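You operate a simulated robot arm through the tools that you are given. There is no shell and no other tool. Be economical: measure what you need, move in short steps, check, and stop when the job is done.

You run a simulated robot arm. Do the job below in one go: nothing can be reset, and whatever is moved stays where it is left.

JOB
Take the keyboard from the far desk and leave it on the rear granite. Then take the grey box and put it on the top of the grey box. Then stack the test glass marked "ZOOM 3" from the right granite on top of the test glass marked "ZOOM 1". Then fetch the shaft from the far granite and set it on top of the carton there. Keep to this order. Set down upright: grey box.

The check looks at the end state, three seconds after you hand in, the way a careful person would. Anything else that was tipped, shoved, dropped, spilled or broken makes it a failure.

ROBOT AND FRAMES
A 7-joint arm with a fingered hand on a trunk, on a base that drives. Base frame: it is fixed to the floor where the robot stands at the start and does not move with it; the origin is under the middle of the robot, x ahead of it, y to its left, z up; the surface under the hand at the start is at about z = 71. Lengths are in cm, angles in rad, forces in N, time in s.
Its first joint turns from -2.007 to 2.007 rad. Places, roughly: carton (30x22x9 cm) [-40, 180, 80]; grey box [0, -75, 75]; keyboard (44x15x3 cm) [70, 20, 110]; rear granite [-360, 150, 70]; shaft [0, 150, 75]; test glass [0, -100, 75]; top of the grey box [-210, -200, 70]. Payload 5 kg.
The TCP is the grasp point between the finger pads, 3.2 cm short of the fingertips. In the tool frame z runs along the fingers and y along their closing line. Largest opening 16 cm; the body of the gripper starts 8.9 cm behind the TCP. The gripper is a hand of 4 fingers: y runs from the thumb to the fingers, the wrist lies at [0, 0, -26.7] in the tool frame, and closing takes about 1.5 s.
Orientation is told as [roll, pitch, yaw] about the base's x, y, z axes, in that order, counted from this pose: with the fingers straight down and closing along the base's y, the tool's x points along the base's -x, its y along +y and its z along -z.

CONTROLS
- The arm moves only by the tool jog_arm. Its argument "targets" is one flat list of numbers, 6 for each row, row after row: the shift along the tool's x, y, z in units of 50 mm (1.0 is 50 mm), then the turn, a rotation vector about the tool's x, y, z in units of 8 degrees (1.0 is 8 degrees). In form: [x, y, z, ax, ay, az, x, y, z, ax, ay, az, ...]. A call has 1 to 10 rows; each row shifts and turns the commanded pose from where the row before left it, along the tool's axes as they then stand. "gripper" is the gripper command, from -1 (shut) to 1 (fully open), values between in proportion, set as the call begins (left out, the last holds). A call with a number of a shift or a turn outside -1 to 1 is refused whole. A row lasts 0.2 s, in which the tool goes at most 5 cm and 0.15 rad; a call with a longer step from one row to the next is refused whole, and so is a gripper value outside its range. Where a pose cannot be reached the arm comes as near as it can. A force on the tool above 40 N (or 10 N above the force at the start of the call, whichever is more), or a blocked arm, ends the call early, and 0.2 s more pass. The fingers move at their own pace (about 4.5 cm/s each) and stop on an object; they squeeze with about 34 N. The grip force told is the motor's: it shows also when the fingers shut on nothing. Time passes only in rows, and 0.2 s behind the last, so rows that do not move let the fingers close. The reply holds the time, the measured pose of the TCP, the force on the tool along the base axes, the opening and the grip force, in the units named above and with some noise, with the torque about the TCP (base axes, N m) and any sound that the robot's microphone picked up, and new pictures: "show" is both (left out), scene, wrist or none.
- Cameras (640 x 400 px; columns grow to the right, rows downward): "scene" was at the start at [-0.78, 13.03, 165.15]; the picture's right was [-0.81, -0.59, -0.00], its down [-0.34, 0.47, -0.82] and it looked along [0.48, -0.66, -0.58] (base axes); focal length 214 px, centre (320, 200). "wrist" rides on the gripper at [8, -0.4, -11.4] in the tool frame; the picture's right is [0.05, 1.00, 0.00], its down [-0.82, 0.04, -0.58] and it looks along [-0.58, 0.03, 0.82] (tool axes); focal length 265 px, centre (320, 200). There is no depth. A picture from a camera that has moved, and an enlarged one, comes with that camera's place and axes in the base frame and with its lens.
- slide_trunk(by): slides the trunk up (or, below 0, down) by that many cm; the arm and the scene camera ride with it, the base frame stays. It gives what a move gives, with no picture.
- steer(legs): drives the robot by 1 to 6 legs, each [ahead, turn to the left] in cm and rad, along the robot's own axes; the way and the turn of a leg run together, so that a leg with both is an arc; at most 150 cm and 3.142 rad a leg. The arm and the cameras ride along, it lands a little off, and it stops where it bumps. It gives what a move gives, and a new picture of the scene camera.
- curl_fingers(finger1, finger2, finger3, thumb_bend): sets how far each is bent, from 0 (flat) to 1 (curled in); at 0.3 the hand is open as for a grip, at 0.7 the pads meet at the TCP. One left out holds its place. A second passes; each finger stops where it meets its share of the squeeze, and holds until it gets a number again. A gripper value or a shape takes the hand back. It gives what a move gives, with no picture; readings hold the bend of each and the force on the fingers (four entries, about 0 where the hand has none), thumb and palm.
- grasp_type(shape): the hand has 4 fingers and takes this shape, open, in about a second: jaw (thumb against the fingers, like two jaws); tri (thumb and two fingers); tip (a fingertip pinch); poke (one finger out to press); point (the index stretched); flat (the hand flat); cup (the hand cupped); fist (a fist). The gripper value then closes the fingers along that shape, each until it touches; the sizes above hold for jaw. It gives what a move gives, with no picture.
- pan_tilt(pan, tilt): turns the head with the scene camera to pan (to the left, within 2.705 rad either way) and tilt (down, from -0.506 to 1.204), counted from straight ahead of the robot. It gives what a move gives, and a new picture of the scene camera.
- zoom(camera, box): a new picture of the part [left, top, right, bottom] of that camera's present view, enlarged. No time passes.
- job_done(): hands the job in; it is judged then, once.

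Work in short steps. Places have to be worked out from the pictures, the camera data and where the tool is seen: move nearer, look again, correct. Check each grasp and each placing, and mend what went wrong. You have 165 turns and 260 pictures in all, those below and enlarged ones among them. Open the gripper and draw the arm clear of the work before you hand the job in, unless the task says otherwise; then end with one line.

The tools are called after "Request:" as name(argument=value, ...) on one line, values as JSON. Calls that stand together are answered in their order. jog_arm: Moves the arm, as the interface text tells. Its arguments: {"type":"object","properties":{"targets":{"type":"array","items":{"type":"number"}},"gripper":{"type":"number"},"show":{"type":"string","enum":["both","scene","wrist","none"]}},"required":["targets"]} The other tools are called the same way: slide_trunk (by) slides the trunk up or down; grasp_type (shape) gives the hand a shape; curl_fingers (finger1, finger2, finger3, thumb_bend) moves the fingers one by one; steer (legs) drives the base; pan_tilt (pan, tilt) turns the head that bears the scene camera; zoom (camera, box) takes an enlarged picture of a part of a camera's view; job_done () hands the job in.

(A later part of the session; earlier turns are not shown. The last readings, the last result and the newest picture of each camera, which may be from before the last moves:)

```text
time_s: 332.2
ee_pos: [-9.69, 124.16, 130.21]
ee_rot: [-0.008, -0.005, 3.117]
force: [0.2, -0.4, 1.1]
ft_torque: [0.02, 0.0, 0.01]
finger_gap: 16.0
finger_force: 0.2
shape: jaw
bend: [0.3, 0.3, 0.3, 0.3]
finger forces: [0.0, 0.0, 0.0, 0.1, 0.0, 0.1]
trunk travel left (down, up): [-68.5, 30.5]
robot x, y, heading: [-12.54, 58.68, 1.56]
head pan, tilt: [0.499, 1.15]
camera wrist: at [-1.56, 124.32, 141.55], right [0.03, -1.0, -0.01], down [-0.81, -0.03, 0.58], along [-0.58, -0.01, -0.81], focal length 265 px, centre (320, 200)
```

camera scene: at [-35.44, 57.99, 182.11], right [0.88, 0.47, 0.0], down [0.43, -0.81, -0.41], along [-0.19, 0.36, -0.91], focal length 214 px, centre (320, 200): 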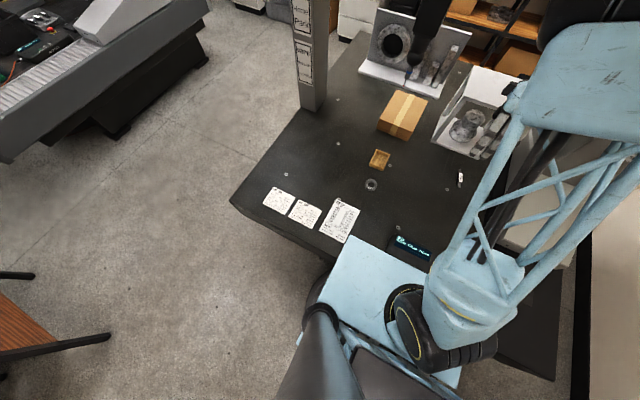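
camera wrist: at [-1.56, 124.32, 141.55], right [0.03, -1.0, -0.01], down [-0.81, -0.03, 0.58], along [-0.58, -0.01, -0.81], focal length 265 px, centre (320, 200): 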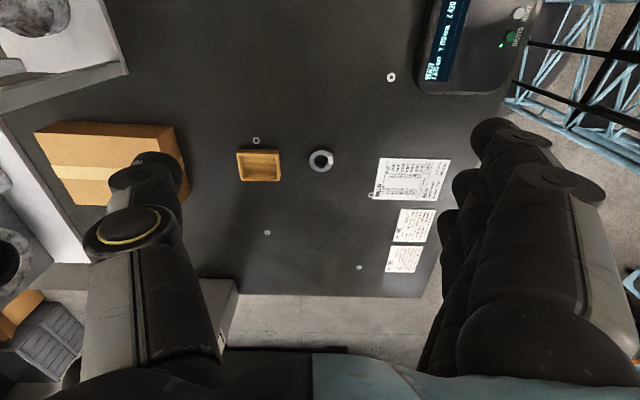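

Fine again. I try 7 cm more, since the carton is deeper still.

Request:
steer(legs=[[7, 0]])

```text
time_s: 333.3
ee_pos: [-9.56, 131.23, 130.19]
ee_rot: [-0.006, -0.004, 3.118]
force: [0.3, -0.2, -0.1]
ft_torque: [-0.04, 0.04, -0.01]
finger_gap: 15.97
finger_force: 0.1
shape: jaw
bend: [0.3, 0.3, 0.3, 0.3]
finger forces: [0.1, 0.0, 0.1, 0.0, 0.1, 0.1]
trunk travel left (down, up): [-68.5, 30.5]
robot x, y, heading: [-12.18, 65.58, 1.561]
head pan, tilt: [0.499, 1.15]
camera scene: at [-35.37, 64.9, 182.11], right [0.88, 0.47, 0.0], down [0.43, -0.81, -0.41], along [-0.19, 0.36, -0.91], focal length 214 px, centre (320, 200)
```

scene: 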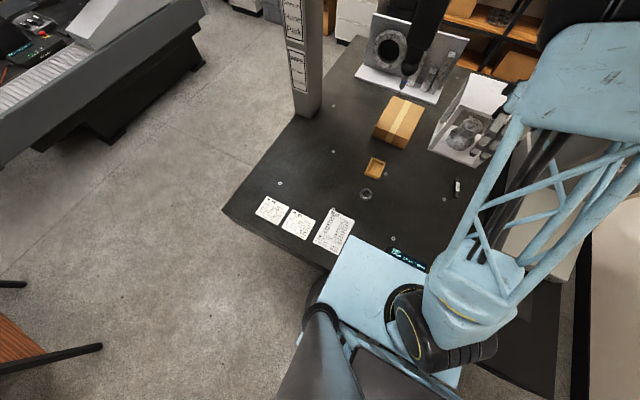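

At y 65.6 the shaft is only 87 cm away. I move over it, with the hand turned to close along the shaft's axis (gripping its ends).

Request:
jog_arm(targets=[0.53, -0.663, 0.5, 0, 0, 0, 0.53, -0.663, 0.5, 0, 0, 0, 0.53, -0.663, 0.5, 0, 0, 0, 0.53, -0.663, 0.5, 0, 0, 0, 0.53, -0.663, 0.5, 0, 0, 0, 0.53, -0.663, 0.5, 0, 0, 0, 0, 0, 0.8, 0, 0, -0.8, 0, 0, 0.8, 0, 0, -0.8], gripper=1)

```text
time_s: 335.1
ee_pos: [6.48, 150.55, 107.14]
ee_rot: [-0.009, -0.005, -2.943]
force: [0.0, 1.0, 0.4]
ft_torque: [-0.01, -0.01, 0.0]
finger_gap: 15.99
finger_force: 0.1
shape: jaw
bend: [0.3, 0.3, 0.3, 0.3]
finger forces: [0.0, 0.0, 0.0, 0.0, 0.0, 0.0]
trunk travel left (down, up): [-68.5, 30.5]
robot x, y, heading: [-12.28, 65.31, 1.561]
head pan, tilt: [0.499, 1.15]
camera scene: at [-35.29, 64.83, 182.13], right [0.88, 0.47, 0.0], down [0.43, -0.81, -0.41], along [-0.19, 0.36, -0.91], focal length 214 px, centre (320, 200)
camera wrist: at [14.4, 152.45, 118.53], right [0.25, -0.97, -0.01], down [-0.79, -0.21, 0.58], along [-0.56, -0.14, -0.81], focal length 265 px, centre (320, 200)
```

scene: 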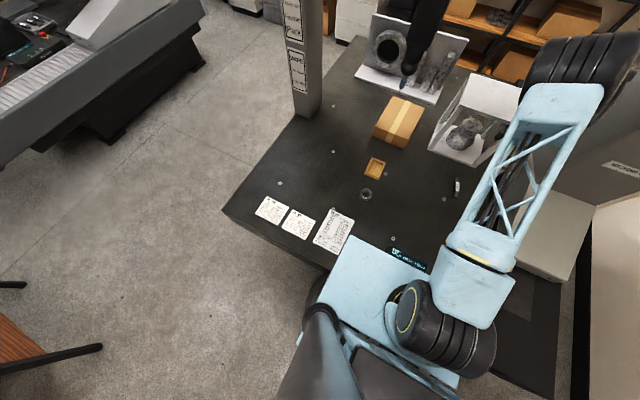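
wrist: 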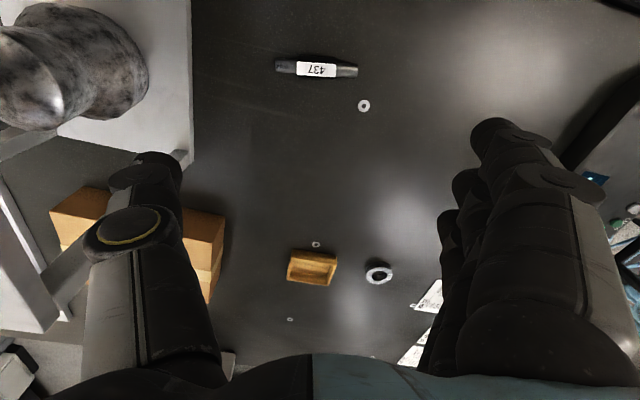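

The shaft measures 13 cm long with centre (7.2, 151.3). I correct and descend to z ≈ 88.

Request:
jog_arm(targets=[0.167, -0.12, 0.9, 0, 0, 0, 0, 0, 0.95, 0, 0, 0, 0, 0, 0.95, 0, 0, 0, 0, 0, 0.9, 0, 0, 0], show="wrist")

```text
time_s: 336.1
ee_pos: [7.2, 151.84, 88.67]
ee_rot: [-0.01, -0.005, -2.942]
force: [-0.2, 0.6, -0.9]
ft_torque: [-0.01, 0.04, -0.01]
finger_gap: 16.0
finger_force: 0.1
shape: jaw
bend: [0.3, 0.3, 0.3, 0.3]
finger forces: [0.0, 0.0, 0.1, 0.0, 0.0, 0.0]
trunk travel left (down, up): [-68.5, 30.5]
robot x, y, heading: [-12.33, 65.51, 1.558]
head pan, tilt: [0.499, 1.15]
camera wrist: at [15.04, 153.72, 99.97], right [0.25, -0.97, -0.01], down [-0.79, -0.21, 0.58], along [-0.56, -0.14, -0.82], focal length 265 px, centre (320, 200)
```

wrist: 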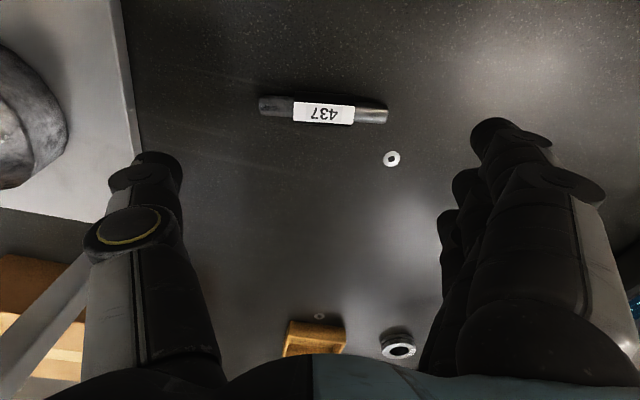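

Alignment is good. I descend to TCP ≈ 76, with tiny corrections.

Request:
jog_arm(targets=[0.036, 0.077, 0.6, 0, 0, 0.3, 0, 0, 0.7, 0, 0, 0, 0, 0, 0.6, 0, 0, 0, 0, 0, 0.4, 0, 0, 0, 0, 0, 0.2, 0, 0, 0], show="wrist")

```text
time_s: 337.3
ee_pos: [7.39, 151.24, 76.23]
ee_rot: [-0.008, -0.003, -2.985]
force: [-0.7, 0.4, 0.5]
ft_torque: [0.01, 0.03, -0.01]
finger_gap: 15.98
finger_force: 0.0
shape: jaw
bend: [0.3, 0.3, 0.3, 0.3]
finger forces: [0.0, 0.1, 0.0, 0.0, 0.1, 0.0]
trunk travel left (down, up): [-68.5, 30.5]
robot x, y, heading: [-12.4, 65.53, 1.559]
head pan, tilt: [0.499, 1.15]
camera wrist: at [15.39, 152.82, 87.58], right [0.21, -0.98, -0.01], down [-0.8, -0.17, 0.58], along [-0.57, -0.11, -0.81], focal length 265 px, centre (320, 200)
```

wrist: 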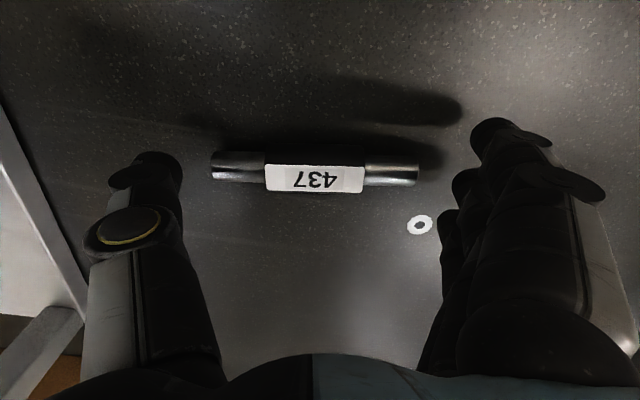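

Request:
jog_arm(targets=[-0.05, -0.06, 0.1, 0, 0, 0, 0, 0, 0.08, 0, 0, 0, 0, 0, 0.06, 0, 0, 0, 0, 0, 0.06, 0, 0, 0], show="none")

```text
time_s: 338.3
ee_pos: [7.21, 151.71, 74.76]
ee_rot: [-0.01, -0.003, -2.985]
force: [0.2, -0.1, 0.3]
ft_torque: [0.0, -0.01, -0.03]
finger_gap: 15.99
finger_force: 0.0
shape: jaw
bend: [0.3, 0.3, 0.3, 0.3]
finger forces: [0.0, 0.1, 0.1, 0.1, 0.0, 0.0]
trunk travel left (down, up): [-68.5, 30.5]
robot x, y, heading: [-12.48, 65.32, 1.561]
head pan, tilt: [0.499, 1.15]
```

Tips are just above the granite. I close on the shaft's ends.

Request:
jog_arm(targets=[0, 0, 0, 0, 0, 0, 0, 0, 0, 0, 0, 0, 0, 0, 0, 0, 0, 0, 0, 0, 0, 0, 0, 0, 0, 0, 0, 0, 0, 0, 0, 0, 0, 0, 0, 0], gripper=-1, show="wrist")

```text
time_s: 339.7
ee_pos: [7.18, 151.55, 74.83]
ee_rot: [-0.009, -0.002, -2.984]
force: [-0.2, 1.3, 0.2]
ft_torque: [0.02, 0.01, 0.01]
finger_gap: 9.57
finger_force: 0.1
shape: jaw
bend: [0.73, 0.59, 0.73, 0.56]
finger forces: [0.0, 0.8, 0.0, 0.0, 1.0, 0.0]
trunk travel left (down, up): [-68.5, 30.5]
robot x, y, heading: [-12.06, 65.24, 1.552]
head pan, tilt: [0.499, 1.15]
camera wrist: at [15.2, 153.17, 86.12], right [0.21, -0.98, -0.01], down [-0.8, -0.17, 0.58], along [-0.57, -0.11, -0.81], focal length 265 px, centre (320, 200)
```

wrist: 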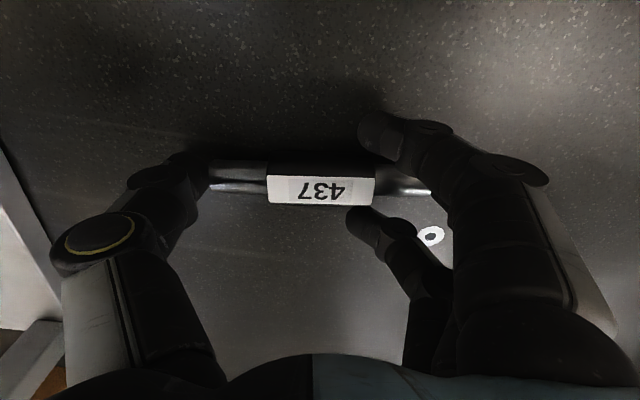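

The thumb and middle finger meet the ends, while fingers 1 and 3 pass alongside. I set the fingers individually: outer ones backed off, thumb and middle squeezing.

Request:
curl_fingers(finger1=0.5, finger2=0.75, finger3=0.5, thumb_bend=0.75)

Request:
jog_arm(targets=[0, 0, -0.04, 0, 0, 0, 0, 0, -0.06, 0, 0, 0, 0, 0, -0.1, 0, 0, 0, 0, 0, -0.2, 0, 0, 0], show="wrist")

```text
time_s: 340.7
ee_pos: [7.14, 151.64, 75.06]
ee_rot: [-0.011, -0.002, -2.985]
force: [-1.6, 7.6, 27.8]
ft_torque: [-0.83, -0.16, 0.0]
finger_gap: 7.37
finger_force: 43.4
shape: fingers
bend: [0.57, 0.41, 0.56, 0.65]
finger forces: [16.7, 27.1, 15.9, 0.0, 27.7, 0.0]
trunk travel left (down, up): [-68.5, 30.5]
robot x, y, heading: [-12.4, 65.28, 1.562]
head pan, tilt: [0.499, 1.15]
```

```text
time_s: 341.7
ee_pos: [7.27, 151.35, 76.78]
ee_rot: [-0.008, -0.003, -2.985]
force: [0.4, -0.2, -4.9]
ft_torque: [0.12, 0.04, -0.01]
finger_gap: 8.35
finger_force: 27.6
shape: fingers
bend: [0.5, 0.41, 0.5, 0.65]
finger forces: [0.0, 27.2, 0.1, 0.0, 27.7, 0.0]
trunk travel left (down, up): [-68.5, 30.5]
robot x, y, heading: [-11.84, 65.24, 1.555]
head pan, tilt: [0.499, 1.15]
camera wrist: at [15.04, 153.09, 88.14], right [0.21, -0.98, -0.01], down [-0.8, -0.17, 0.58], along [-0.57, -0.12, -0.81], focal length 265 px, centre (320, 200)
```

wrist: 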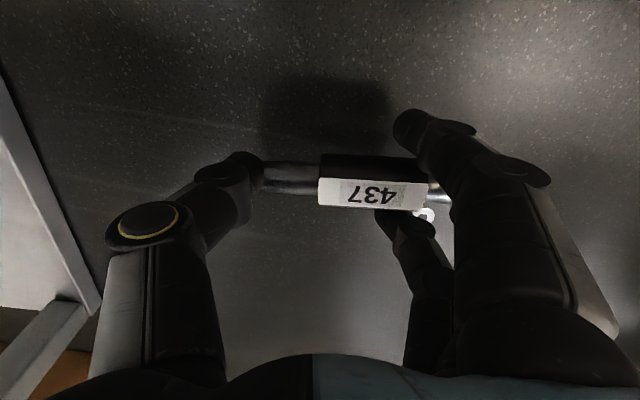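

The shaft is lifted (5 N), held between thumb and middle finger at 27 N. I lift further and check that it's level.

Request:
jog_arm(targets=[0, 0, -0.3, 0, 0, 0, 0, 0, -0.5, 0, 0, 0, 0, 0, -0.7, 0, 0, 0, 0, 0, -0.7, 0, 0, 0, 0, 0, -0.7, 0, 0, 0], show="wrist")

Request:
pan_tilt(pan=-0.2, tilt=0.7)

```text
time_s: 342.9
ee_pos: [7.04, 151.29, 90.87]
ee_rot: [-0.008, -0.003, -2.986]
force: [-0.8, -0.2, -5.2]
ft_torque: [0.21, -0.02, 0.02]
finger_gap: 8.35
finger_force: 26.9
shape: fingers
bend: [0.5, 0.41, 0.5, 0.65]
finger forces: [0.0, 27.2, 0.0, 0.1, 27.6, 0.1]
trunk travel left (down, up): [-68.5, 30.5]
robot x, y, heading: [-12.14, 65.08, 1.559]
head pan, tilt: [0.499, 1.15]
camera wrist: at [15.03, 152.91, 102.33], right [0.21, -0.98, -0.01], down [-0.8, -0.17, 0.58], along [-0.57, -0.11, -0.81], focal length 265 px, centre (320, 200)
```

wrist: 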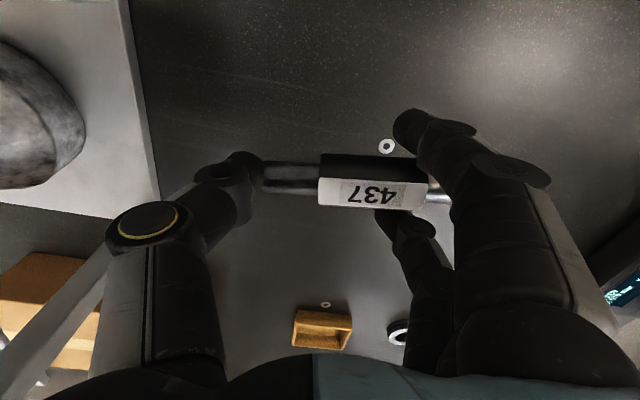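

```text
time_s: 343.9
ee_pos: [7.06, 151.46, 90.91]
ee_rot: [-0.008, -0.004, -2.984]
force: [0.5, -0.5, -5.5]
ft_torque: [0.16, -0.02, 0.02]
finger_gap: 8.35
finger_force: 27.2
shape: fingers
bend: [0.5, 0.41, 0.5, 0.65]
finger forces: [0.0, 27.1, 0.0, 0.1, 27.8, 0.0]
trunk travel left (down, up): [-68.5, 30.5]
robot x, y, heading: [-12.23, 65.08, 1.563]
head pan, tilt: [-0.201, 0.7]
camera scene: at [-30.78, 67.81, 185.42], right [0.98, -0.21, 0.0], down [-0.13, -0.63, -0.76], along [0.16, 0.75, -0.64], focal length 214 px, centre (320, 200)
```

scene: 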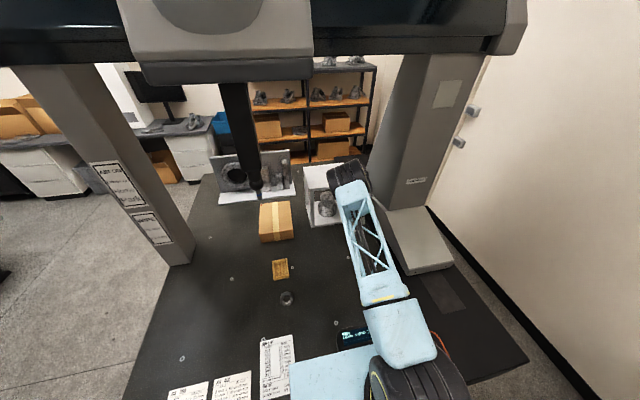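

Held level, but the shaft sits 3.4 cm towards the robot side of the TCP. For reaching the carton I want it offset outward. I'll lower it back to the granite and shift it in the hand there.

Request:
jog_arm(targets=[0, 0, 0.7, 0, 0, 0, 0, 0, 0.7, 0, 0, 0, 0, 0, 0.7, 0, 0, 0, 0, 0, 0.6, 0, 0, 0, 0, 0, 0.2, 0, 0, 0, 0, 0, 0.1, 0, 0, 0], show="none")

Request:
jog_arm(targets=[0, 0, 0.05, 0, 0, 0, 0, 0, 0.04, 0, 0, 0], show="none")

```text
time_s: 345.3
ee_pos: [7.09, 151.61, 76.34]
ee_rot: [-0.01, -0.004, -2.985]
force: [0.2, -0.1, -4.8]
ft_torque: [0.14, 0.03, -0.02]
finger_gap: 8.35
finger_force: 27.5
shape: fingers
bend: [0.5, 0.41, 0.5, 0.65]
finger forces: [0.1, 27.1, 0.0, 0.0, 27.7, 0.0]
trunk travel left (down, up): [-68.5, 30.5]
robot x, y, heading: [-12.76, 64.98, 1.561]
head pan, tilt: [-0.201, 0.7]
```

```text
time_s: 345.9
ee_pos: [7.28, 151.51, 75.74]
ee_rot: [-0.006, -0.004, -2.983]
force: [0.0, -0.5, -5.2]
ft_torque: [0.15, 0.03, 0.01]
finger_gap: 8.37
finger_force: 27.7
shape: fingers
bend: [0.5, 0.41, 0.5, 0.65]
finger forces: [0.1, 27.1, 0.1, 0.0, 27.6, 0.0]
trunk travel left (down, up): [-68.5, 30.5]
robot x, y, heading: [-12.18, 65.87, 1.561]
head pan, tilt: [-0.201, 0.7]
```

Request:
jog_arm(targets=[0, 0, 0.04, 0, 0, 0, 0, 0, 0.04, 0, 0, 0, 0, 0, 0.03, 0, 0, 0], show="none")

```text
time_s: 346.7
ee_pos: [7.32, 151.62, 75.32]
ee_rot: [-0.01, -0.003, -2.984]
force: [0.2, 0.3, -5.2]
ft_torque: [0.19, 0.04, 0.03]
finger_gap: 8.39
finger_force: 27.6
shape: fingers
bend: [0.5, 0.41, 0.5, 0.65]
finger forces: [0.0, 27.1, 0.0, 0.1, 27.8, 0.0]
trunk travel left (down, up): [-68.5, 30.5]
robot x, y, heading: [-12.5, 65.34, 1.563]
head pan, tilt: [-0.201, 0.7]
```

Fingers 1 and 3 hang lowest, so I flatten them a bit and lower the last millimetres.

Request:
curl_fingers(finger1=0.28, finger3=0.28)

Request:
jog_arm(targets=[0, 0, 0.04, 0, 0, 0, 0, 0, 0.04, 0, 0, 0, 0, 0, 0.03, 0, 0, 0], show="wrist")

```text
time_s: 347.7
ee_pos: [7.29, 151.73, 75.19]
ee_rot: [-0.007, -0.003, -2.984]
force: [-1.5, 0.3, -3.9]
ft_torque: [0.15, 0.03, -0.05]
finger_gap: 12.55
finger_force: 27.3
shape: fingers
bend: [0.28, 0.41, 0.28, 0.65]
finger forces: [0.1, 27.1, 0.1, 0.0, 27.6, 0.0]
trunk travel left (down, up): [-68.5, 30.5]
robot x, y, heading: [-12.64, 65.35, 1.56]
head pan, tilt: [-0.201, 0.7]
```

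```text
time_s: 348.5
ee_pos: [7.31, 151.67, 74.75]
ee_rot: [-0.008, -0.004, -2.985]
force: [1.0, 0.5, 1.2]
ft_torque: [0.14, 0.02, 0.02]
finger_gap: 12.53
finger_force: 27.3
shape: fingers
bend: [0.28, 0.41, 0.28, 0.65]
finger forces: [0.1, 27.1, 0.0, 0.0, 26.8, 0.1]
trunk travel left (down, up): [-68.5, 30.5]
robot x, y, heading: [-12.26, 65.38, 1.565]
head pan, tilt: [-0.201, 0.7]
camera wrist: at [15.15, 153.25, 86.16], right [0.21, -0.98, -0.01], down [-0.8, -0.17, 0.58], along [-0.57, -0.11, -0.82], focal length 265 px, centre (320, 200)
```

wrist: 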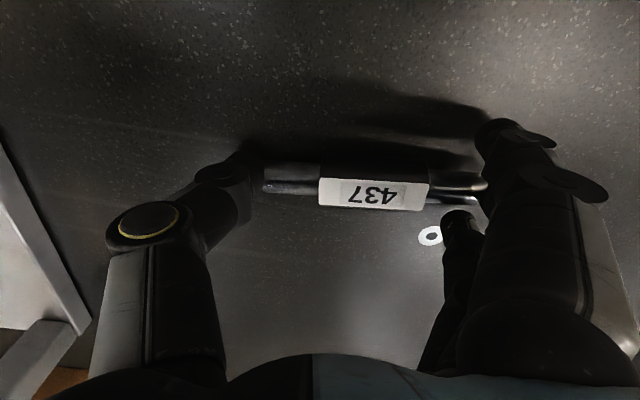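

The shaft rests on the granite. Now I open the thumb to 0.42 and let the middle finger push the shaft outward.

Request:
curl_fingers(finger2=0.75, thumb_bend=0.42)

Request:
jog_arm(targets=[0, 0, 0, 0, 0, 0], show="wrist")

```text
time_s: 349.5
ee_pos: [7.21, 151.61, 74.69]
ee_rot: [-0.01, -0.004, -2.985]
force: [1.9, -2.3, 7.9]
ft_torque: [-0.4, -0.14, 0.03]
finger_gap: 15.68
finger_force: 8.3
shape: fingers
bend: [0.28, 0.53, 0.28, 0.4]
finger forces: [0.0, 9.8, 0.0, 0.1, 7.4, 0.0]
trunk travel left (down, up): [-68.5, 30.5]
robot x, y, heading: [-12.49, 65.37, 1.56]
head pan, tilt: [-0.201, 0.7]
```

```text
time_s: 349.9
ee_pos: [7.32, 151.57, 74.7]
ee_rot: [-0.007, -0.004, -2.983]
force: [2.5, -2.7, 7.4]
ft_torque: [-0.39, -0.14, 0.04]
finger_gap: 15.68
finger_force: 8.9
shape: fingers
bend: [0.28, 0.53, 0.28, 0.4]
finger forces: [0.1, 9.8, 0.0, 0.0, 7.4, 0.0]
trunk travel left (down, up): [-68.5, 30.5]
robot x, y, heading: [-11.99, 65.09, 1.556]
head pan, tilt: [-0.201, 0.7]
camera wrist: at [15.14, 153.17, 86.13], right [0.21, -0.98, -0.01], down [-0.8, -0.17, 0.58], along [-0.57, -0.11, -0.81], focal length 265 px, centre (320, 200)
```

wrist: 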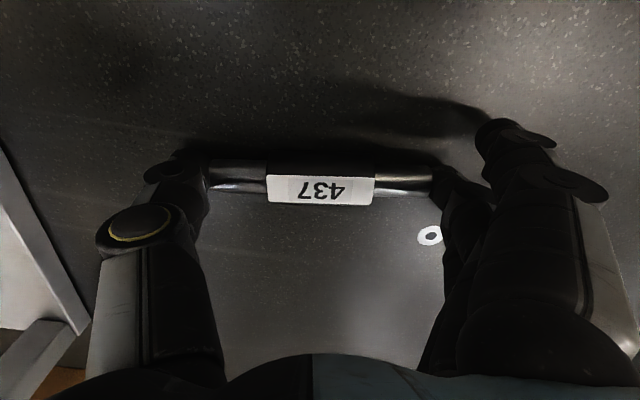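

Centred now. I push it farther outward: thumb to 0.25.

Request:
curl_fingers(finger2=0.8, thumb_bend=0.26)

Request:
curl_fingers(finger2=0.8, thumb_bend=0.32)

Request:
jog_arm(targets=[0, 0, 0, 0, 0, 0], show="wrist")

```text
time_s: 350.9
ee_pos: [7.09, 151.63, 74.81]
ee_rot: [-0.008, -0.004, -2.985]
force: [-0.6, -1.8, -0.4]
ft_torque: [-0.38, -0.01, -0.06]
finger_gap: 18.38
finger_force: 9.1
shape: fingers
bend: [0.28, 0.68, 0.28, 0.24]
finger forces: [0.1, 11.8, 0.1, 0.1, 6.0, 0.0]
trunk travel left (down, up): [-68.5, 30.5]
robot x, y, heading: [-12.04, 65.6, 1.563]
head pan, tilt: [-0.201, 0.7]
```

```text
time_s: 351.9
ee_pos: [7.07, 151.53, 74.76]
ee_rot: [-0.009, -0.006, -2.985]
force: [-0.8, 3.2, 3.9]
ft_torque: [0.22, 0.07, 0.05]
finger_gap: 18.34
finger_force: 12.2
shape: fingers
bend: [0.28, 0.66, 0.28, 0.27]
finger forces: [0.1, 12.3, 0.1, 0.1, 12.7, 0.0]
trunk travel left (down, up): [-68.5, 30.5]
robot x, y, heading: [-12.62, 65.71, 1.561]
head pan, tilt: [-0.201, 0.7]
```

```text
time_s: 352.3
ee_pos: [7.13, 151.7, 74.8]
ee_rot: [-0.009, -0.002, -2.985]
force: [-2.0, 3.2, 3.3]
ft_torque: [0.22, 0.05, 0.02]
finger_gap: 18.34
finger_force: 12.6
shape: fingers
bend: [0.28, 0.66, 0.28, 0.27]
finger forces: [0.1, 12.8, 0.0, 0.0, 12.9, 0.1]
trunk travel left (down, up): [-68.5, 30.5]
robot x, y, heading: [-12.14, 65.28, 1.56]
head pan, tilt: [-0.201, 0.7]
camera wrist: at [15.1, 153.22, 86.1], right [0.21, -0.98, -0.01], down [-0.8, -0.17, 0.58], along [-0.57, -0.11, -0.81], focal length 265 px, centre (320, 200)
```

wrist: 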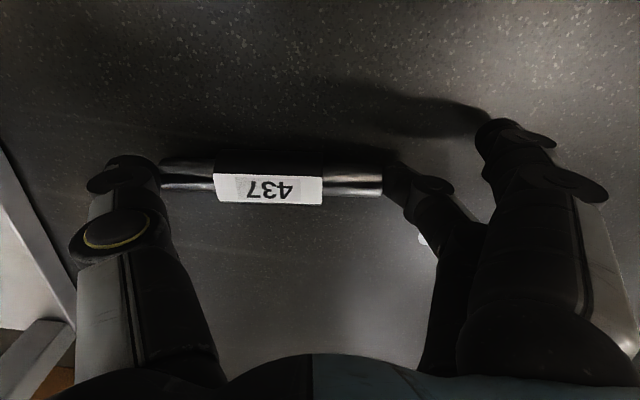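

Offset outward by ~3.2 cm. I raise the squeeze gently.

Request:
curl_fingers(finger2=0.85, thumb_bend=0.36)

Request:
curl_fingers(finger2=0.9, thumb_bend=0.36)

```text
time_s: 353.3
ee_pos: [7.18, 151.55, 74.84]
ee_rot: [-0.009, -0.004, -2.983]
force: [-1.5, 6.1, 10.1]
ft_torque: [0.66, 0.13, 0.02]
finger_gap: 18.17
finger_force: 16.1
shape: fingers
bend: [0.28, 0.64, 0.28, 0.3]
finger forces: [0.0, 14.2, 0.1, 0.0, 18.4, 0.0]
trunk travel left (down, up): [-68.5, 30.5]
robot x, y, heading: [-12.01, 65.46, 1.561]
head pan, tilt: [-0.201, 0.7]
```

```text
time_s: 354.3
ee_pos: [7.19, 151.69, 74.87]
ee_rot: [-0.009, -0.003, -2.985]
force: [-0.6, 5.5, 13.9]
ft_torque: [0.32, 0.01, 0.0]
finger_gap: 18.2
finger_force: 19.3
shape: fingers
bend: [0.28, 0.64, 0.28, 0.3]
finger forces: [0.0, 20.1, 0.0, 0.0, 18.4, 0.0]
trunk travel left (down, up): [-68.5, 30.5]
robot x, y, heading: [-12.51, 65.52, 1.561]
head pan, tilt: [-0.201, 0.7]
```

About 20 N of grip. I lift gently and check.

Request:
jog_arm(targets=[0, 0, -0.04, 0, 0, 0, 0, 0, -0.06, 0, 0, 0, 0, 0, -0.1, 0, 0, 0, 0, 0, -0.2, 0, 0, 0, 0, 0, -0.3, 0, 0, 0, 0, 0, -0.4, 0, 0, 0], show="wrist")

```text
time_s: 355.7
ee_pos: [7.17, 151.65, 80.13]
ee_rot: [-0.007, -0.003, -2.984]
force: [0.1, -0.5, -6.2]
ft_torque: [-0.11, -0.03, 0.02]
finger_gap: 17.78
finger_force: 12.8
shape: fingers
bend: [0.28, 0.61, 0.28, 0.32]
finger forces: [0.0, 13.8, 0.1, 0.0, 12.0, 0.0]
trunk travel left (down, up): [-68.5, 30.5]
robot x, y, heading: [-12.21, 65.34, 1.561]
head pan, tilt: [-0.201, 0.7]
camera wrist: at [15.12, 153.27, 91.55], right [0.21, -0.98, -0.01], down [-0.8, -0.17, 0.58], along [-0.57, -0.11, -0.81], focal length 265 px, centre (320, 200)
```

wrist: 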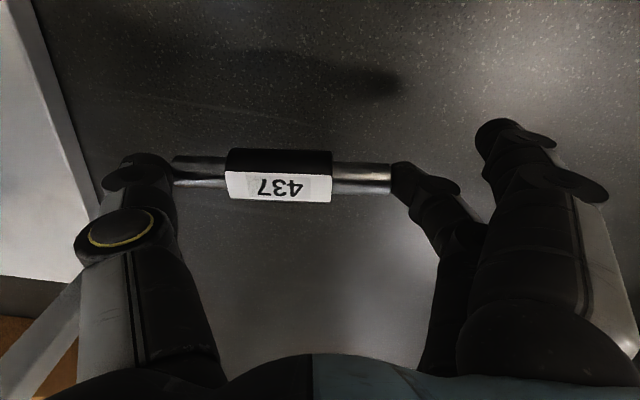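

Held level at 13 N. I tighten a bit more while it's low.

Request:
curl_fingers(finger2=0.95, thumb_bend=0.4)

Request:
curl_fingers(finger2=1.0, thumb_bend=0.42)

Request:
jog_arm(targets=[0, 0, 0, 0, 0, 0], show="wrist")

```text
time_s: 356.7
ee_pos: [7.28, 151.78, 80.24]
ee_rot: [-0.009, -0.001, -2.985]
force: [0.4, 0.2, -5.5]
ft_torque: [-0.08, 0.0, -0.03]
finger_gap: 16.83
finger_force: 11.3
shape: fingers
bend: [0.28, 0.5, 0.28, 0.36]
finger forces: [0.0, 12.2, 0.0, 0.1, 11.3, 0.0]
trunk travel left (down, up): [-68.5, 30.5]
robot x, y, heading: [-12.1, 65.16, 1.559]
head pan, tilt: [-0.201, 0.7]
```

```text
time_s: 357.7
ee_pos: [7.26, 151.79, 80.17]
ee_rot: [-0.009, -0.004, -2.983]
force: [0.9, -0.4, -4.8]
ft_torque: [-0.07, -0.01, -0.03]
finger_gap: 16.37
finger_force: 10.9
shape: fingers
bend: [0.28, 0.43, 0.28, 0.38]
finger forces: [0.0, 11.3, 0.1, 0.0, 10.5, 0.0]
trunk travel left (down, up): [-68.5, 30.5]
robot x, y, heading: [-11.98, 65.35, 1.558]
head pan, tilt: [-0.201, 0.7]
```

```text
time_s: 358.1
ee_pos: [7.27, 151.72, 80.21]
ee_rot: [-0.008, -0.004, -2.984]
force: [-0.5, -0.1, -5.3]
ft_torque: [-0.01, -0.03, 0.0]
finger_gap: 16.41
finger_force: 11.5
shape: fingers
bend: [0.28, 0.43, 0.28, 0.38]
finger forces: [0.1, 11.4, 0.0, 0.0, 10.6, 0.1]
trunk travel left (down, up): [-68.5, 30.5]
robot x, y, heading: [-12.23, 65.35, 1.562]
head pan, tilt: [-0.201, 0.7]
camera wrist: at [15.13, 153.32, 91.53], right [0.21, -0.98, -0.01], down [-0.8, -0.17, 0.58], along [-0.57, -0.11, -0.81], focal length 265 px, centre (320, 200)
```

wrist: 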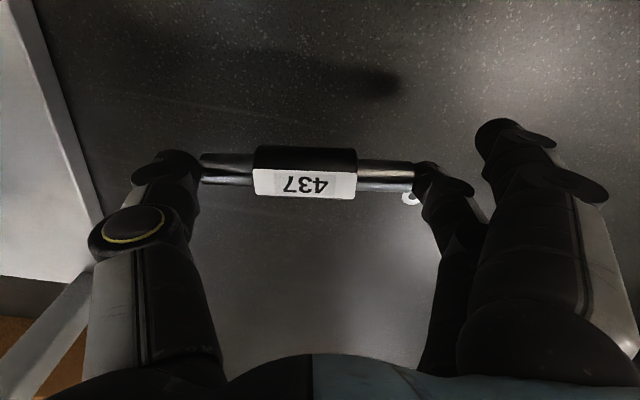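

The thumb pushes it back inward. I lower it to the granite again, push outward once more, and this time keep the milder squeeze.

Request:
jog_arm(targets=[0, 0, 0.5, 0, 0, 0, 0, 0, 0.3, 0, 0, 0, 0, 0, 0.12, 0, 0, 0, 0, 0, 0.08, 0, 0, 0, 0, 0, 0.06, 0, 0, 0], show="none")

Request:
curl_fingers(finger2=0.8, thumb_bend=0.24)

Request:
curl_fingers(finger2=0.9, thumb_bend=0.24)

Request:
curl_fingers(finger2=1.0, thumb_bend=0.27)

Request:
jog_arm(targets=[0, 0, 0, 0, 0, 0], show="wrist")

```text
time_s: 359.3
ee_pos: [7.24, 151.69, 75.2]
ee_rot: [-0.013, -0.001, -2.985]
force: [1.2, -1.0, 18.3]
ft_torque: [0.41, 0.07, -0.02]
finger_gap: 16.3
finger_force: 12.3
shape: fingers
bend: [0.28, 0.42, 0.28, 0.39]
finger forces: [0.1, 11.1, 0.0, 0.0, 12.4, 0.0]
trunk travel left (down, up): [-68.5, 30.5]
robot x, y, heading: [-12.31, 65.54, 1.563]
head pan, tilt: [-0.201, 0.7]
```

```text
time_s: 360.3
ee_pos: [7.25, 151.55, 74.9]
ee_rot: [-0.009, -0.004, -2.984]
force: [1.1, -6.1, 9.4]
ft_torque: [-0.88, -0.19, 0.05]
finger_gap: 18.01
finger_force: 6.0
shape: fingers
bend: [0.28, 0.48, 0.28, 0.24]
finger forces: [0.0, 12.2, 0.0, 0.1, 0.0, 0.0]
trunk travel left (down, up): [-68.5, 30.5]
robot x, y, heading: [-12.15, 64.91, 1.56]
head pan, tilt: [-0.201, 0.7]
```

```text
time_s: 361.3
ee_pos: [7.16, 151.62, 74.8]
ee_rot: [-0.009, -0.004, -2.983]
force: [-0.7, -3.1, 1.3]
ft_torque: [-0.26, -0.02, -0.01]
finger_gap: 18.63
finger_force: 8.6
shape: fingers
bend: [0.28, 0.64, 0.28, 0.18]
finger forces: [0.0, 11.1, 0.0, 0.0, 5.2, 0.0]
trunk travel left (down, up): [-68.5, 30.5]
robot x, y, heading: [-12.38, 65.23, 1.559]
head pan, tilt: [-0.201, 0.7]
```

```text
time_s: 362.3
ee_pos: [7.25, 151.77, 74.98]
ee_rot: [-0.009, -0.006, -2.985]
force: [-0.9, -0.4, 3.9]
ft_torque: [0.07, 0.07, -0.01]
finger_gap: 18.72
finger_force: 10.2
shape: fingers
bend: [0.28, 0.62, 0.28, 0.22]
finger forces: [0.0, 11.3, 0.1, 0.0, 8.3, 0.0]
trunk travel left (down, up): [-68.5, 30.5]
robot x, y, heading: [-11.89, 65.25, 1.56]
head pan, tilt: [-0.201, 0.7]
```

```text
time_s: 362.7
ee_pos: [7.19, 151.55, 74.92]
ee_rot: [-0.007, -0.003, -2.984]
force: [-1.1, -0.5, 4.0]
ft_torque: [0.09, 0.04, 0.0]
finger_gap: 18.72
finger_force: 10.2
shape: fingers
bend: [0.28, 0.63, 0.28, 0.22]
finger forces: [0.1, 11.5, 0.0, 0.0, 8.5, 0.1]
trunk travel left (down, up): [-68.5, 30.5]
robot x, y, heading: [-12.28, 65.26, 1.563]
head pan, tilt: [-0.201, 0.7]
camera wrist: at [15.12, 153.23, 86.23], right [0.21, -0.98, -0.01], down [-0.8, -0.17, 0.58], along [-0.57, -0.11, -0.81], focal length 265 px, centre (320, 200)
```

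wrist: 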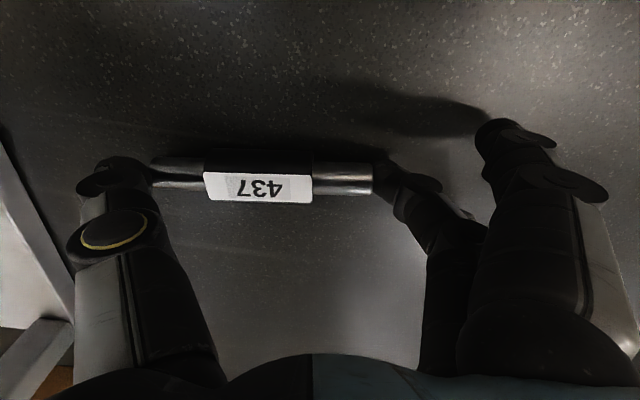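

Offset ≈ 3.8 cm outward. I drive only the finger once more, with the thumb holding, then lift.

Request:
curl_fingers(finger2=0.98)

Request:
curl_fingers(thumb_bend=0.29)

Request:
jog_arm(targets=[0, 0, -0.04, 0, 0, 0, 0, 0, -0.06, 0, 0, 0, 0, 0, -0.1, 0, 0, 0, 0, 0, -0.2, 0, 0, 0, 0, 0, -0.3, 0, 0, 0], show="wrist")

```text
time_s: 363.7
ee_pos: [7.34, 151.71, 74.72]
ee_rot: [-0.008, -0.005, -2.985]
force: [-0.4, -1.0, 6.9]
ft_torque: [-0.12, 0.01, -0.05]
finger_gap: 18.76
finger_force: 11.6
shape: fingers
bend: [0.28, 0.62, 0.28, 0.23]
finger forces: [0.0, 16.0, 0.1, 0.0, 8.4, 0.1]
trunk travel left (down, up): [-68.5, 30.5]
robot x, y, heading: [-12.52, 65.52, 1.563]
head pan, tilt: [-0.201, 0.7]
```

```text
time_s: 364.7
ee_pos: [7.21, 151.63, 74.91]
ee_rot: [-0.008, -0.002, -2.986]
force: [0.5, -1.8, 6.2]
ft_torque: [0.09, 0.01, -0.07]
finger_gap: 18.73
finger_force: 11.3
shape: fingers
bend: [0.28, 0.62, 0.28, 0.23]
finger forces: [0.1, 14.0, 0.0, 0.0, 9.1, 0.1]
trunk travel left (down, up): [-68.5, 30.5]
robot x, y, heading: [-11.98, 65.47, 1.56]
head pan, tilt: [-0.201, 0.7]
```

```text
time_s: 365.9
ee_pos: [7.03, 151.77, 78.61]
ee_rot: [-0.01, -0.002, -2.986]
force: [0.3, -0.6, -0.2]
ft_torque: [0.04, -0.01, 0.02]
finger_gap: 17.58
finger_force: 0.1
shape: fingers
bend: [0.28, 0.69, 0.28, 0.28]
finger forces: [0.0, 0.0, 0.0, 0.0, 0.1, 0.0]
trunk travel left (down, up): [-68.5, 30.5]
robot x, y, heading: [-12.42, 65.29, 1.563]
head pan, tilt: [-0.201, 0.7]
camera wrist: at [14.93, 153.37, 89.93], right [0.21, -0.98, -0.01], down [-0.8, -0.17, 0.58], along [-0.57, -0.11, -0.81], focal length 265 px, centre (320, 200)
```

wrist: 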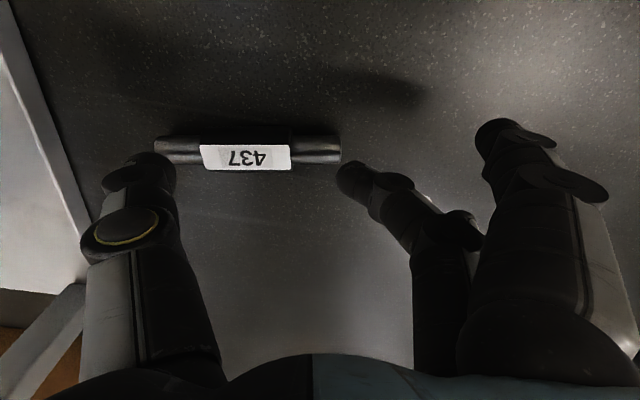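

It slipped back onto the granite by a few millimetres; it's lying fine. The offset end-grip is too weak. Better plan: take it by the ends, centred, turn it sideways nearer the robot, set it down, then regrip it crosswise. I reposition over its new centre (6.1, 156.9).

Request:
jog_arm(targets=[0, 0, -0.8, 0, 0, 0, 0, 0, -0.3, 0, 0, 0, 0, 0, 0, 0, 0, 0, 0, 0, 0, 0, 0, 0, -0.01, -0.52, 0, 0, 0, -0.15, -0.01, -0.52, 0, 0, 0, -0.15], gripper=1, show="wrist")

```text
time_s: 367.3
ee_pos: [6.14, 156.86, 83.9]
ee_rot: [-0.008, -0.005, -2.943]
force: [-0.2, 0.5, 0.1]
ft_torque: [0.03, -0.03, -0.01]
finger_gap: 16.0
finger_force: 0.1
shape: jaw
bend: [0.3, 0.3, 0.3, 0.3]
finger forces: [0.1, 0.1, 0.0, 0.0, 0.1, 0.1]
trunk travel left (down, up): [-68.5, 30.5]
robot x, y, heading: [-12.44, 65.42, 1.561]
head pan, tilt: [-0.201, 0.7]
camera wrist: at [14.11, 158.75, 95.21], right [0.25, -0.97, -0.01], down [-0.79, -0.21, 0.58], along [-0.56, -0.14, -0.81], focal length 265 px, centre (320, 200)
```

wrist: 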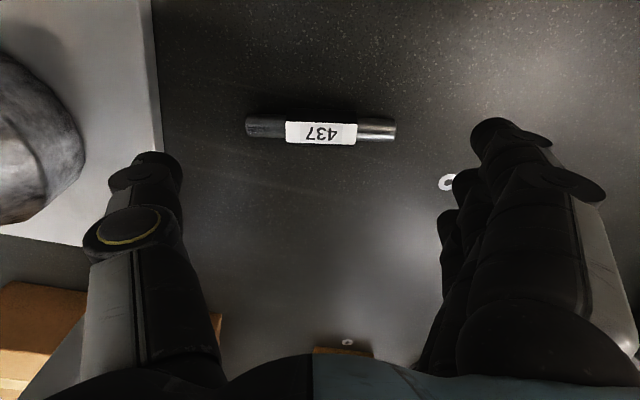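

Well aligned. I descend and close: first jaw, then thumb and middle finger.

Request:
jog_arm(targets=[0, 0, 0.7, 0, 0, 0, 0, 0, 0.6, 0, 0, 0, 0, 0, 0.3, 0, 0, 0, 0, 0, 0.12, 0, 0, 0, 0, 0, 0.08, 0, 0, 0], show="none")

Request:
curl_fingers(finger1=0.28, finger2=0.75, finger3=0.28, thumb_bend=0.75)

Request:
curl_fingers(finger2=0.8, thumb_bend=0.8)

Request:
jog_arm(targets=[0, 0, -0.05, 0, 0, 0, 0, 0, -0.1, 0, 0, 0, 0, 0, -0.2, 0, 0, 0, 0, 0, -0.3, 0, 0, 0], show="wrist")

```text
time_s: 368.5
ee_pos: [6.18, 156.63, 74.95]
ee_rot: [-0.009, -0.004, -2.942]
force: [-1.0, 1.3, 0.2]
ft_torque: [-0.03, -0.01, 0.02]
finger_gap: 15.98
finger_force: 0.1
shape: jaw
bend: [0.3, 0.3, 0.3, 0.3]
finger forces: [0.0, 0.1, 0.1, 0.1, 0.0, 0.0]
trunk travel left (down, up): [-68.5, 30.5]
robot x, y, heading: [-12.24, 65.04, 1.561]
head pan, tilt: [-0.201, 0.7]
```

```text
time_s: 369.5
ee_pos: [6.25, 156.62, 74.96]
ee_rot: [-0.008, -0.003, -2.943]
force: [0.2, 0.0, -4.4]
ft_torque: [0.14, 0.0, 0.0]
finger_gap: 12.84
finger_force: 28.8
shape: fingers
bend: [0.28, 0.25, 0.28, 0.6]
finger forces: [0.1, 28.1, 0.1, 0.0, 29.1, 0.0]
trunk travel left (down, up): [-68.5, 30.5]
robot x, y, heading: [-11.96, 65.14, 1.558]
head pan, tilt: [-0.201, 0.7]
```

```text
time_s: 370.5
ee_pos: [6.16, 156.68, 74.94]
ee_rot: [-0.011, -0.002, -2.944]
force: [-0.3, 0.2, -5.8]
ft_torque: [0.25, 0.06, 0.0]
finger_gap: 10.43
finger_force: 23.4
shape: fingers
bend: [0.28, 0.05, 0.28, 0.68]
finger forces: [0.1, 21.5, 0.1, 0.0, 25.9, 0.1]
trunk travel left (down, up): [-68.5, 30.5]
robot x, y, heading: [-12.08, 65.32, 1.561]
head pan, tilt: [-0.201, 0.7]
```

```text
time_s: 371.5
ee_pos: [6.23, 156.77, 78.35]
ee_rot: [-0.008, -0.003, -2.943]
force: [0.5, 0.3, -4.8]
ft_torque: [0.29, 0.01, 0.0]
finger_gap: 10.42
finger_force: 24.3
shape: fingers
bend: [0.28, 0.05, 0.28, 0.68]
finger forces: [0.0, 21.3, 0.0, 0.0, 25.8, 0.1]
trunk travel left (down, up): [-68.5, 30.5]
robot x, y, heading: [-12.18, 65.31, 1.555]
head pan, tilt: [-0.201, 0.7]
camera wrist: at [14.05, 158.64, 89.61], right [0.25, -0.97, -0.01], down [-0.79, -0.21, 0.58], along [-0.56, -0.14, -0.81], focal length 265 px, centre (320, 200)
```

wrist: 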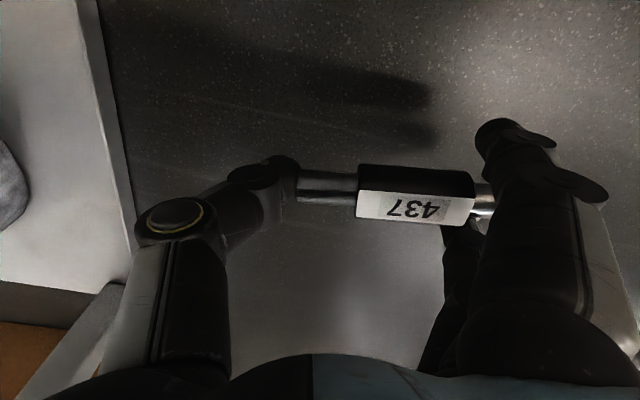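

Firmly held (24 N). I lift a little and bring it back toward the robot to the free area near (5, 132).

Request:
jog_arm(targets=[0, 0, -0.5, 0, 0, 0, 0, 0, -0.5, 0, 0, 0, -0.2, 0.8, -0.2, 0, 0, 0, -0.2, 0.8, 0, 0, 0, 0, -0.2, 0.8, 0, 0, 0, 0, -0.2, 0.8, 0, 0, 0, 0, -0.2, 0.8, 0, 0, 0, 0, -0.2, 0.8, 0, 0, 0, 0], show="none")

Request:
jog_arm(targets=[0, 0, 0, 0, 0, 0.95, 0, 0, 0, 0, 0, 0.95, 0, 0, 0, 0, 0, 0.95, 0, 0, 0, 0, 0, 0.95, 0, 0, 0, 0, 0, 0.95, 0, 0, 0, 0, 0, 0.95, 0, 0, 0, 0, 0, 0.95, 0, 0, 0, 0, 0, 0.95, 0, 0, 0, 0, 0, 0.95, 0, 0, 0, 0, 0, 0.9])

```text
time_s: 373.3
ee_pos: [5.13, 132.09, 84.3]
ee_rot: [-0.011, -0.001, -2.942]
force: [-0.4, 0.1, -5.3]
ft_torque: [0.25, 0.05, 0.02]
finger_gap: 10.41
finger_force: 23.2
shape: fingers
bend: [0.28, 0.05, 0.28, 0.68]
finger forces: [0.0, 21.4, 0.0, 0.0, 25.9, 0.1]
trunk travel left (down, up): [-68.5, 30.5]
robot x, y, heading: [-12.62, 65.62, 1.56]
head pan, tilt: [-0.201, 0.7]
```

```text
time_s: 375.5
ee_pos: [4.83, 132.05, 83.97]
ee_rot: [0.0, -0.009, 2.022]
force: [-0.1, 0.5, -5.4]
ft_torque: [0.06, -0.35, -0.01]
finger_gap: 10.39
finger_force: 23.5
shape: fingers
bend: [0.28, 0.05, 0.28, 0.68]
finger forces: [0.1, 21.3, 0.1, 0.0, 25.8, 0.1]
trunk travel left (down, up): [-68.5, 30.5]
robot x, y, heading: [-12.33, 65.18, 1.556]
head pan, tilt: [-0.201, 0.7]
camera scene: at [-31.16, 67.9, 185.38], right [0.98, -0.21, 0.0], down [-0.13, -0.63, -0.76], along [0.16, 0.75, -0.64], focal length 214 px, centre (320, 200)
camera wrist: at [8.7, 124.89, 95.34], right [-0.88, -0.48, 0.0], down [-0.39, 0.71, 0.58], along [-0.28, 0.51, -0.81], focal length 265 px, centre (320, 200)
```

scene: 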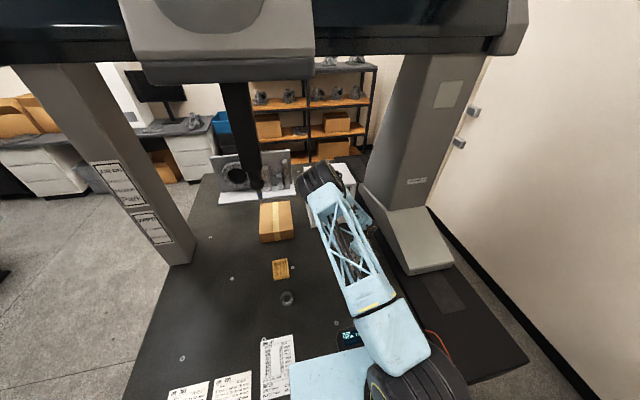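
wrist: 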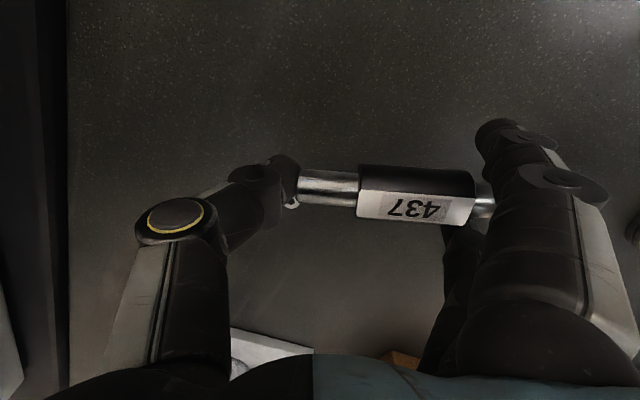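

Turned to yaw 116° without trouble. I lower the shaft to the granite gently.

Request:
jog_arm(targets=[0, 0, 0.7, 0, 0, 0, 0, 0, 0.6, 0, 0, 0, 0, 0, 0.3, 0, 0, 0, 0, 0, 0.1, 0, 0, 0, 0, 0, 0.06, 0, 0, 0, 0, 0, 0.05, 0, 0, 0], show="none")

Request:
jog_arm(targets=[0, 0, 0.05, 0, 0, 0, 0, 0, 0.04, 0, 0, 0, 0, 0, 0.04, 0, 0, 0], show="wrist")

```text
time_s: 376.9
ee_pos: [5.02, 132.01, 74.81]
ee_rot: [0.001, -0.008, 2.02]
force: [0.4, 0.7, -4.5]
ft_torque: [0.08, -0.23, 0.01]
finger_gap: 10.4
finger_force: 23.0
shape: fingers
bend: [0.28, 0.05, 0.28, 0.68]
finger forces: [0.0, 20.9, 0.0, 0.0, 25.4, 0.0]
trunk travel left (down, up): [-68.5, 30.5]
robot x, y, heading: [-12.08, 64.83, 1.563]
head pan, tilt: [-0.201, 0.7]
```

```text
time_s: 377.7
ee_pos: [5.2, 131.96, 74.43]
ee_rot: [-0.002, -0.008, 2.021]
force: [3.4, -1.1, 8.3]
ft_torque: [0.13, -0.75, -0.05]
finger_gap: 10.32
finger_force: 31.0
shape: fingers
bend: [0.28, 0.05, 0.28, 0.69]
finger forces: [0.0, 22.3, 0.0, 0.0, 40.3, 0.0]
trunk travel left (down, up): [-68.5, 30.5]
robot x, y, heading: [-12.29, 65.63, 1.56]
head pan, tilt: [-0.201, 0.7]
camera wrist: at [9.09, 124.84, 85.83], right [-0.88, -0.48, 0.0], down [-0.39, 0.71, 0.58], along [-0.28, 0.51, -0.81], focal length 265 px, centre (320, 200)
```

wrist: 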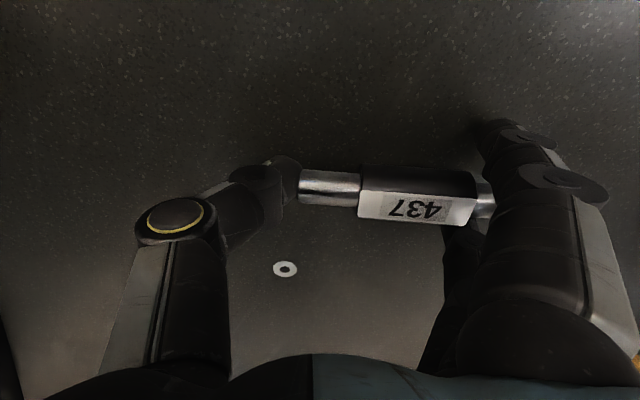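

On the granite. I open the thumb only, then rise before resetting the hand.

Request:
curl_fingers(thumb_bend=0.3)

Request:
jog_arm(targets=[0, 0, -0.1, 0, 0, 0, 0, 0, -0.3, 0, 0, 0, 0, 0, -0.6, 0, 0, 0, 0, 0, -0.8, 0, 0, 0, 0, 0, -0.9, 0, 0, 0], show="wrist")

```text
time_s: 378.0
ee_pos: [4.65, 132.02, 74.77]
ee_rot: [0.001, -0.014, 2.026]
force: [-1.5, 0.8, 3.0]
ft_torque: [-0.1, -0.02, -0.04]
finger_gap: 15.95
finger_force: 1.5
shape: fingers
bend: [0.28, 0.25, 0.28, 0.36]
finger forces: [0.0, 2.0, 0.1, 0.1, 0.0, 0.0]
trunk travel left (down, up): [-68.5, 30.5]
robot x, y, heading: [-12.3, 65.05, 1.562]
head pan, tilt: [-0.201, 0.7]
stopped: the force on the tool passed its limit at 46 N (the readings are from after the stop); the commanded pose is now the measured one
```

```text
time_s: 379.2
ee_pos: [5.16, 131.77, 88.25]
ee_rot: [0.003, -0.009, 2.024]
force: [-0.1, 0.3, 0.5]
ft_torque: [0.01, 0.02, -0.01]
finger_gap: 17.3
finger_force: 0.1
shape: fingers
bend: [0.28, 0.28, 0.28, 0.3]
finger forces: [0.1, 0.0, 0.0, 0.0, 0.0, 0.1]
trunk travel left (down, up): [-68.5, 30.5]
robot x, y, heading: [-12.07, 64.94, 1.557]
head pan, tilt: [-0.201, 0.7]
camera wrist: at [9.06, 124.61, 99.53], right [-0.88, -0.48, 0.0], down [-0.39, 0.71, 0.59], along [-0.28, 0.51, -0.81], focal length 265 px, centre (320, 200)
```

wrist: 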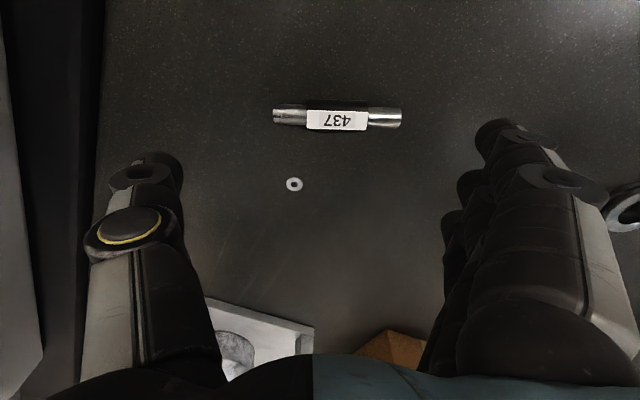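

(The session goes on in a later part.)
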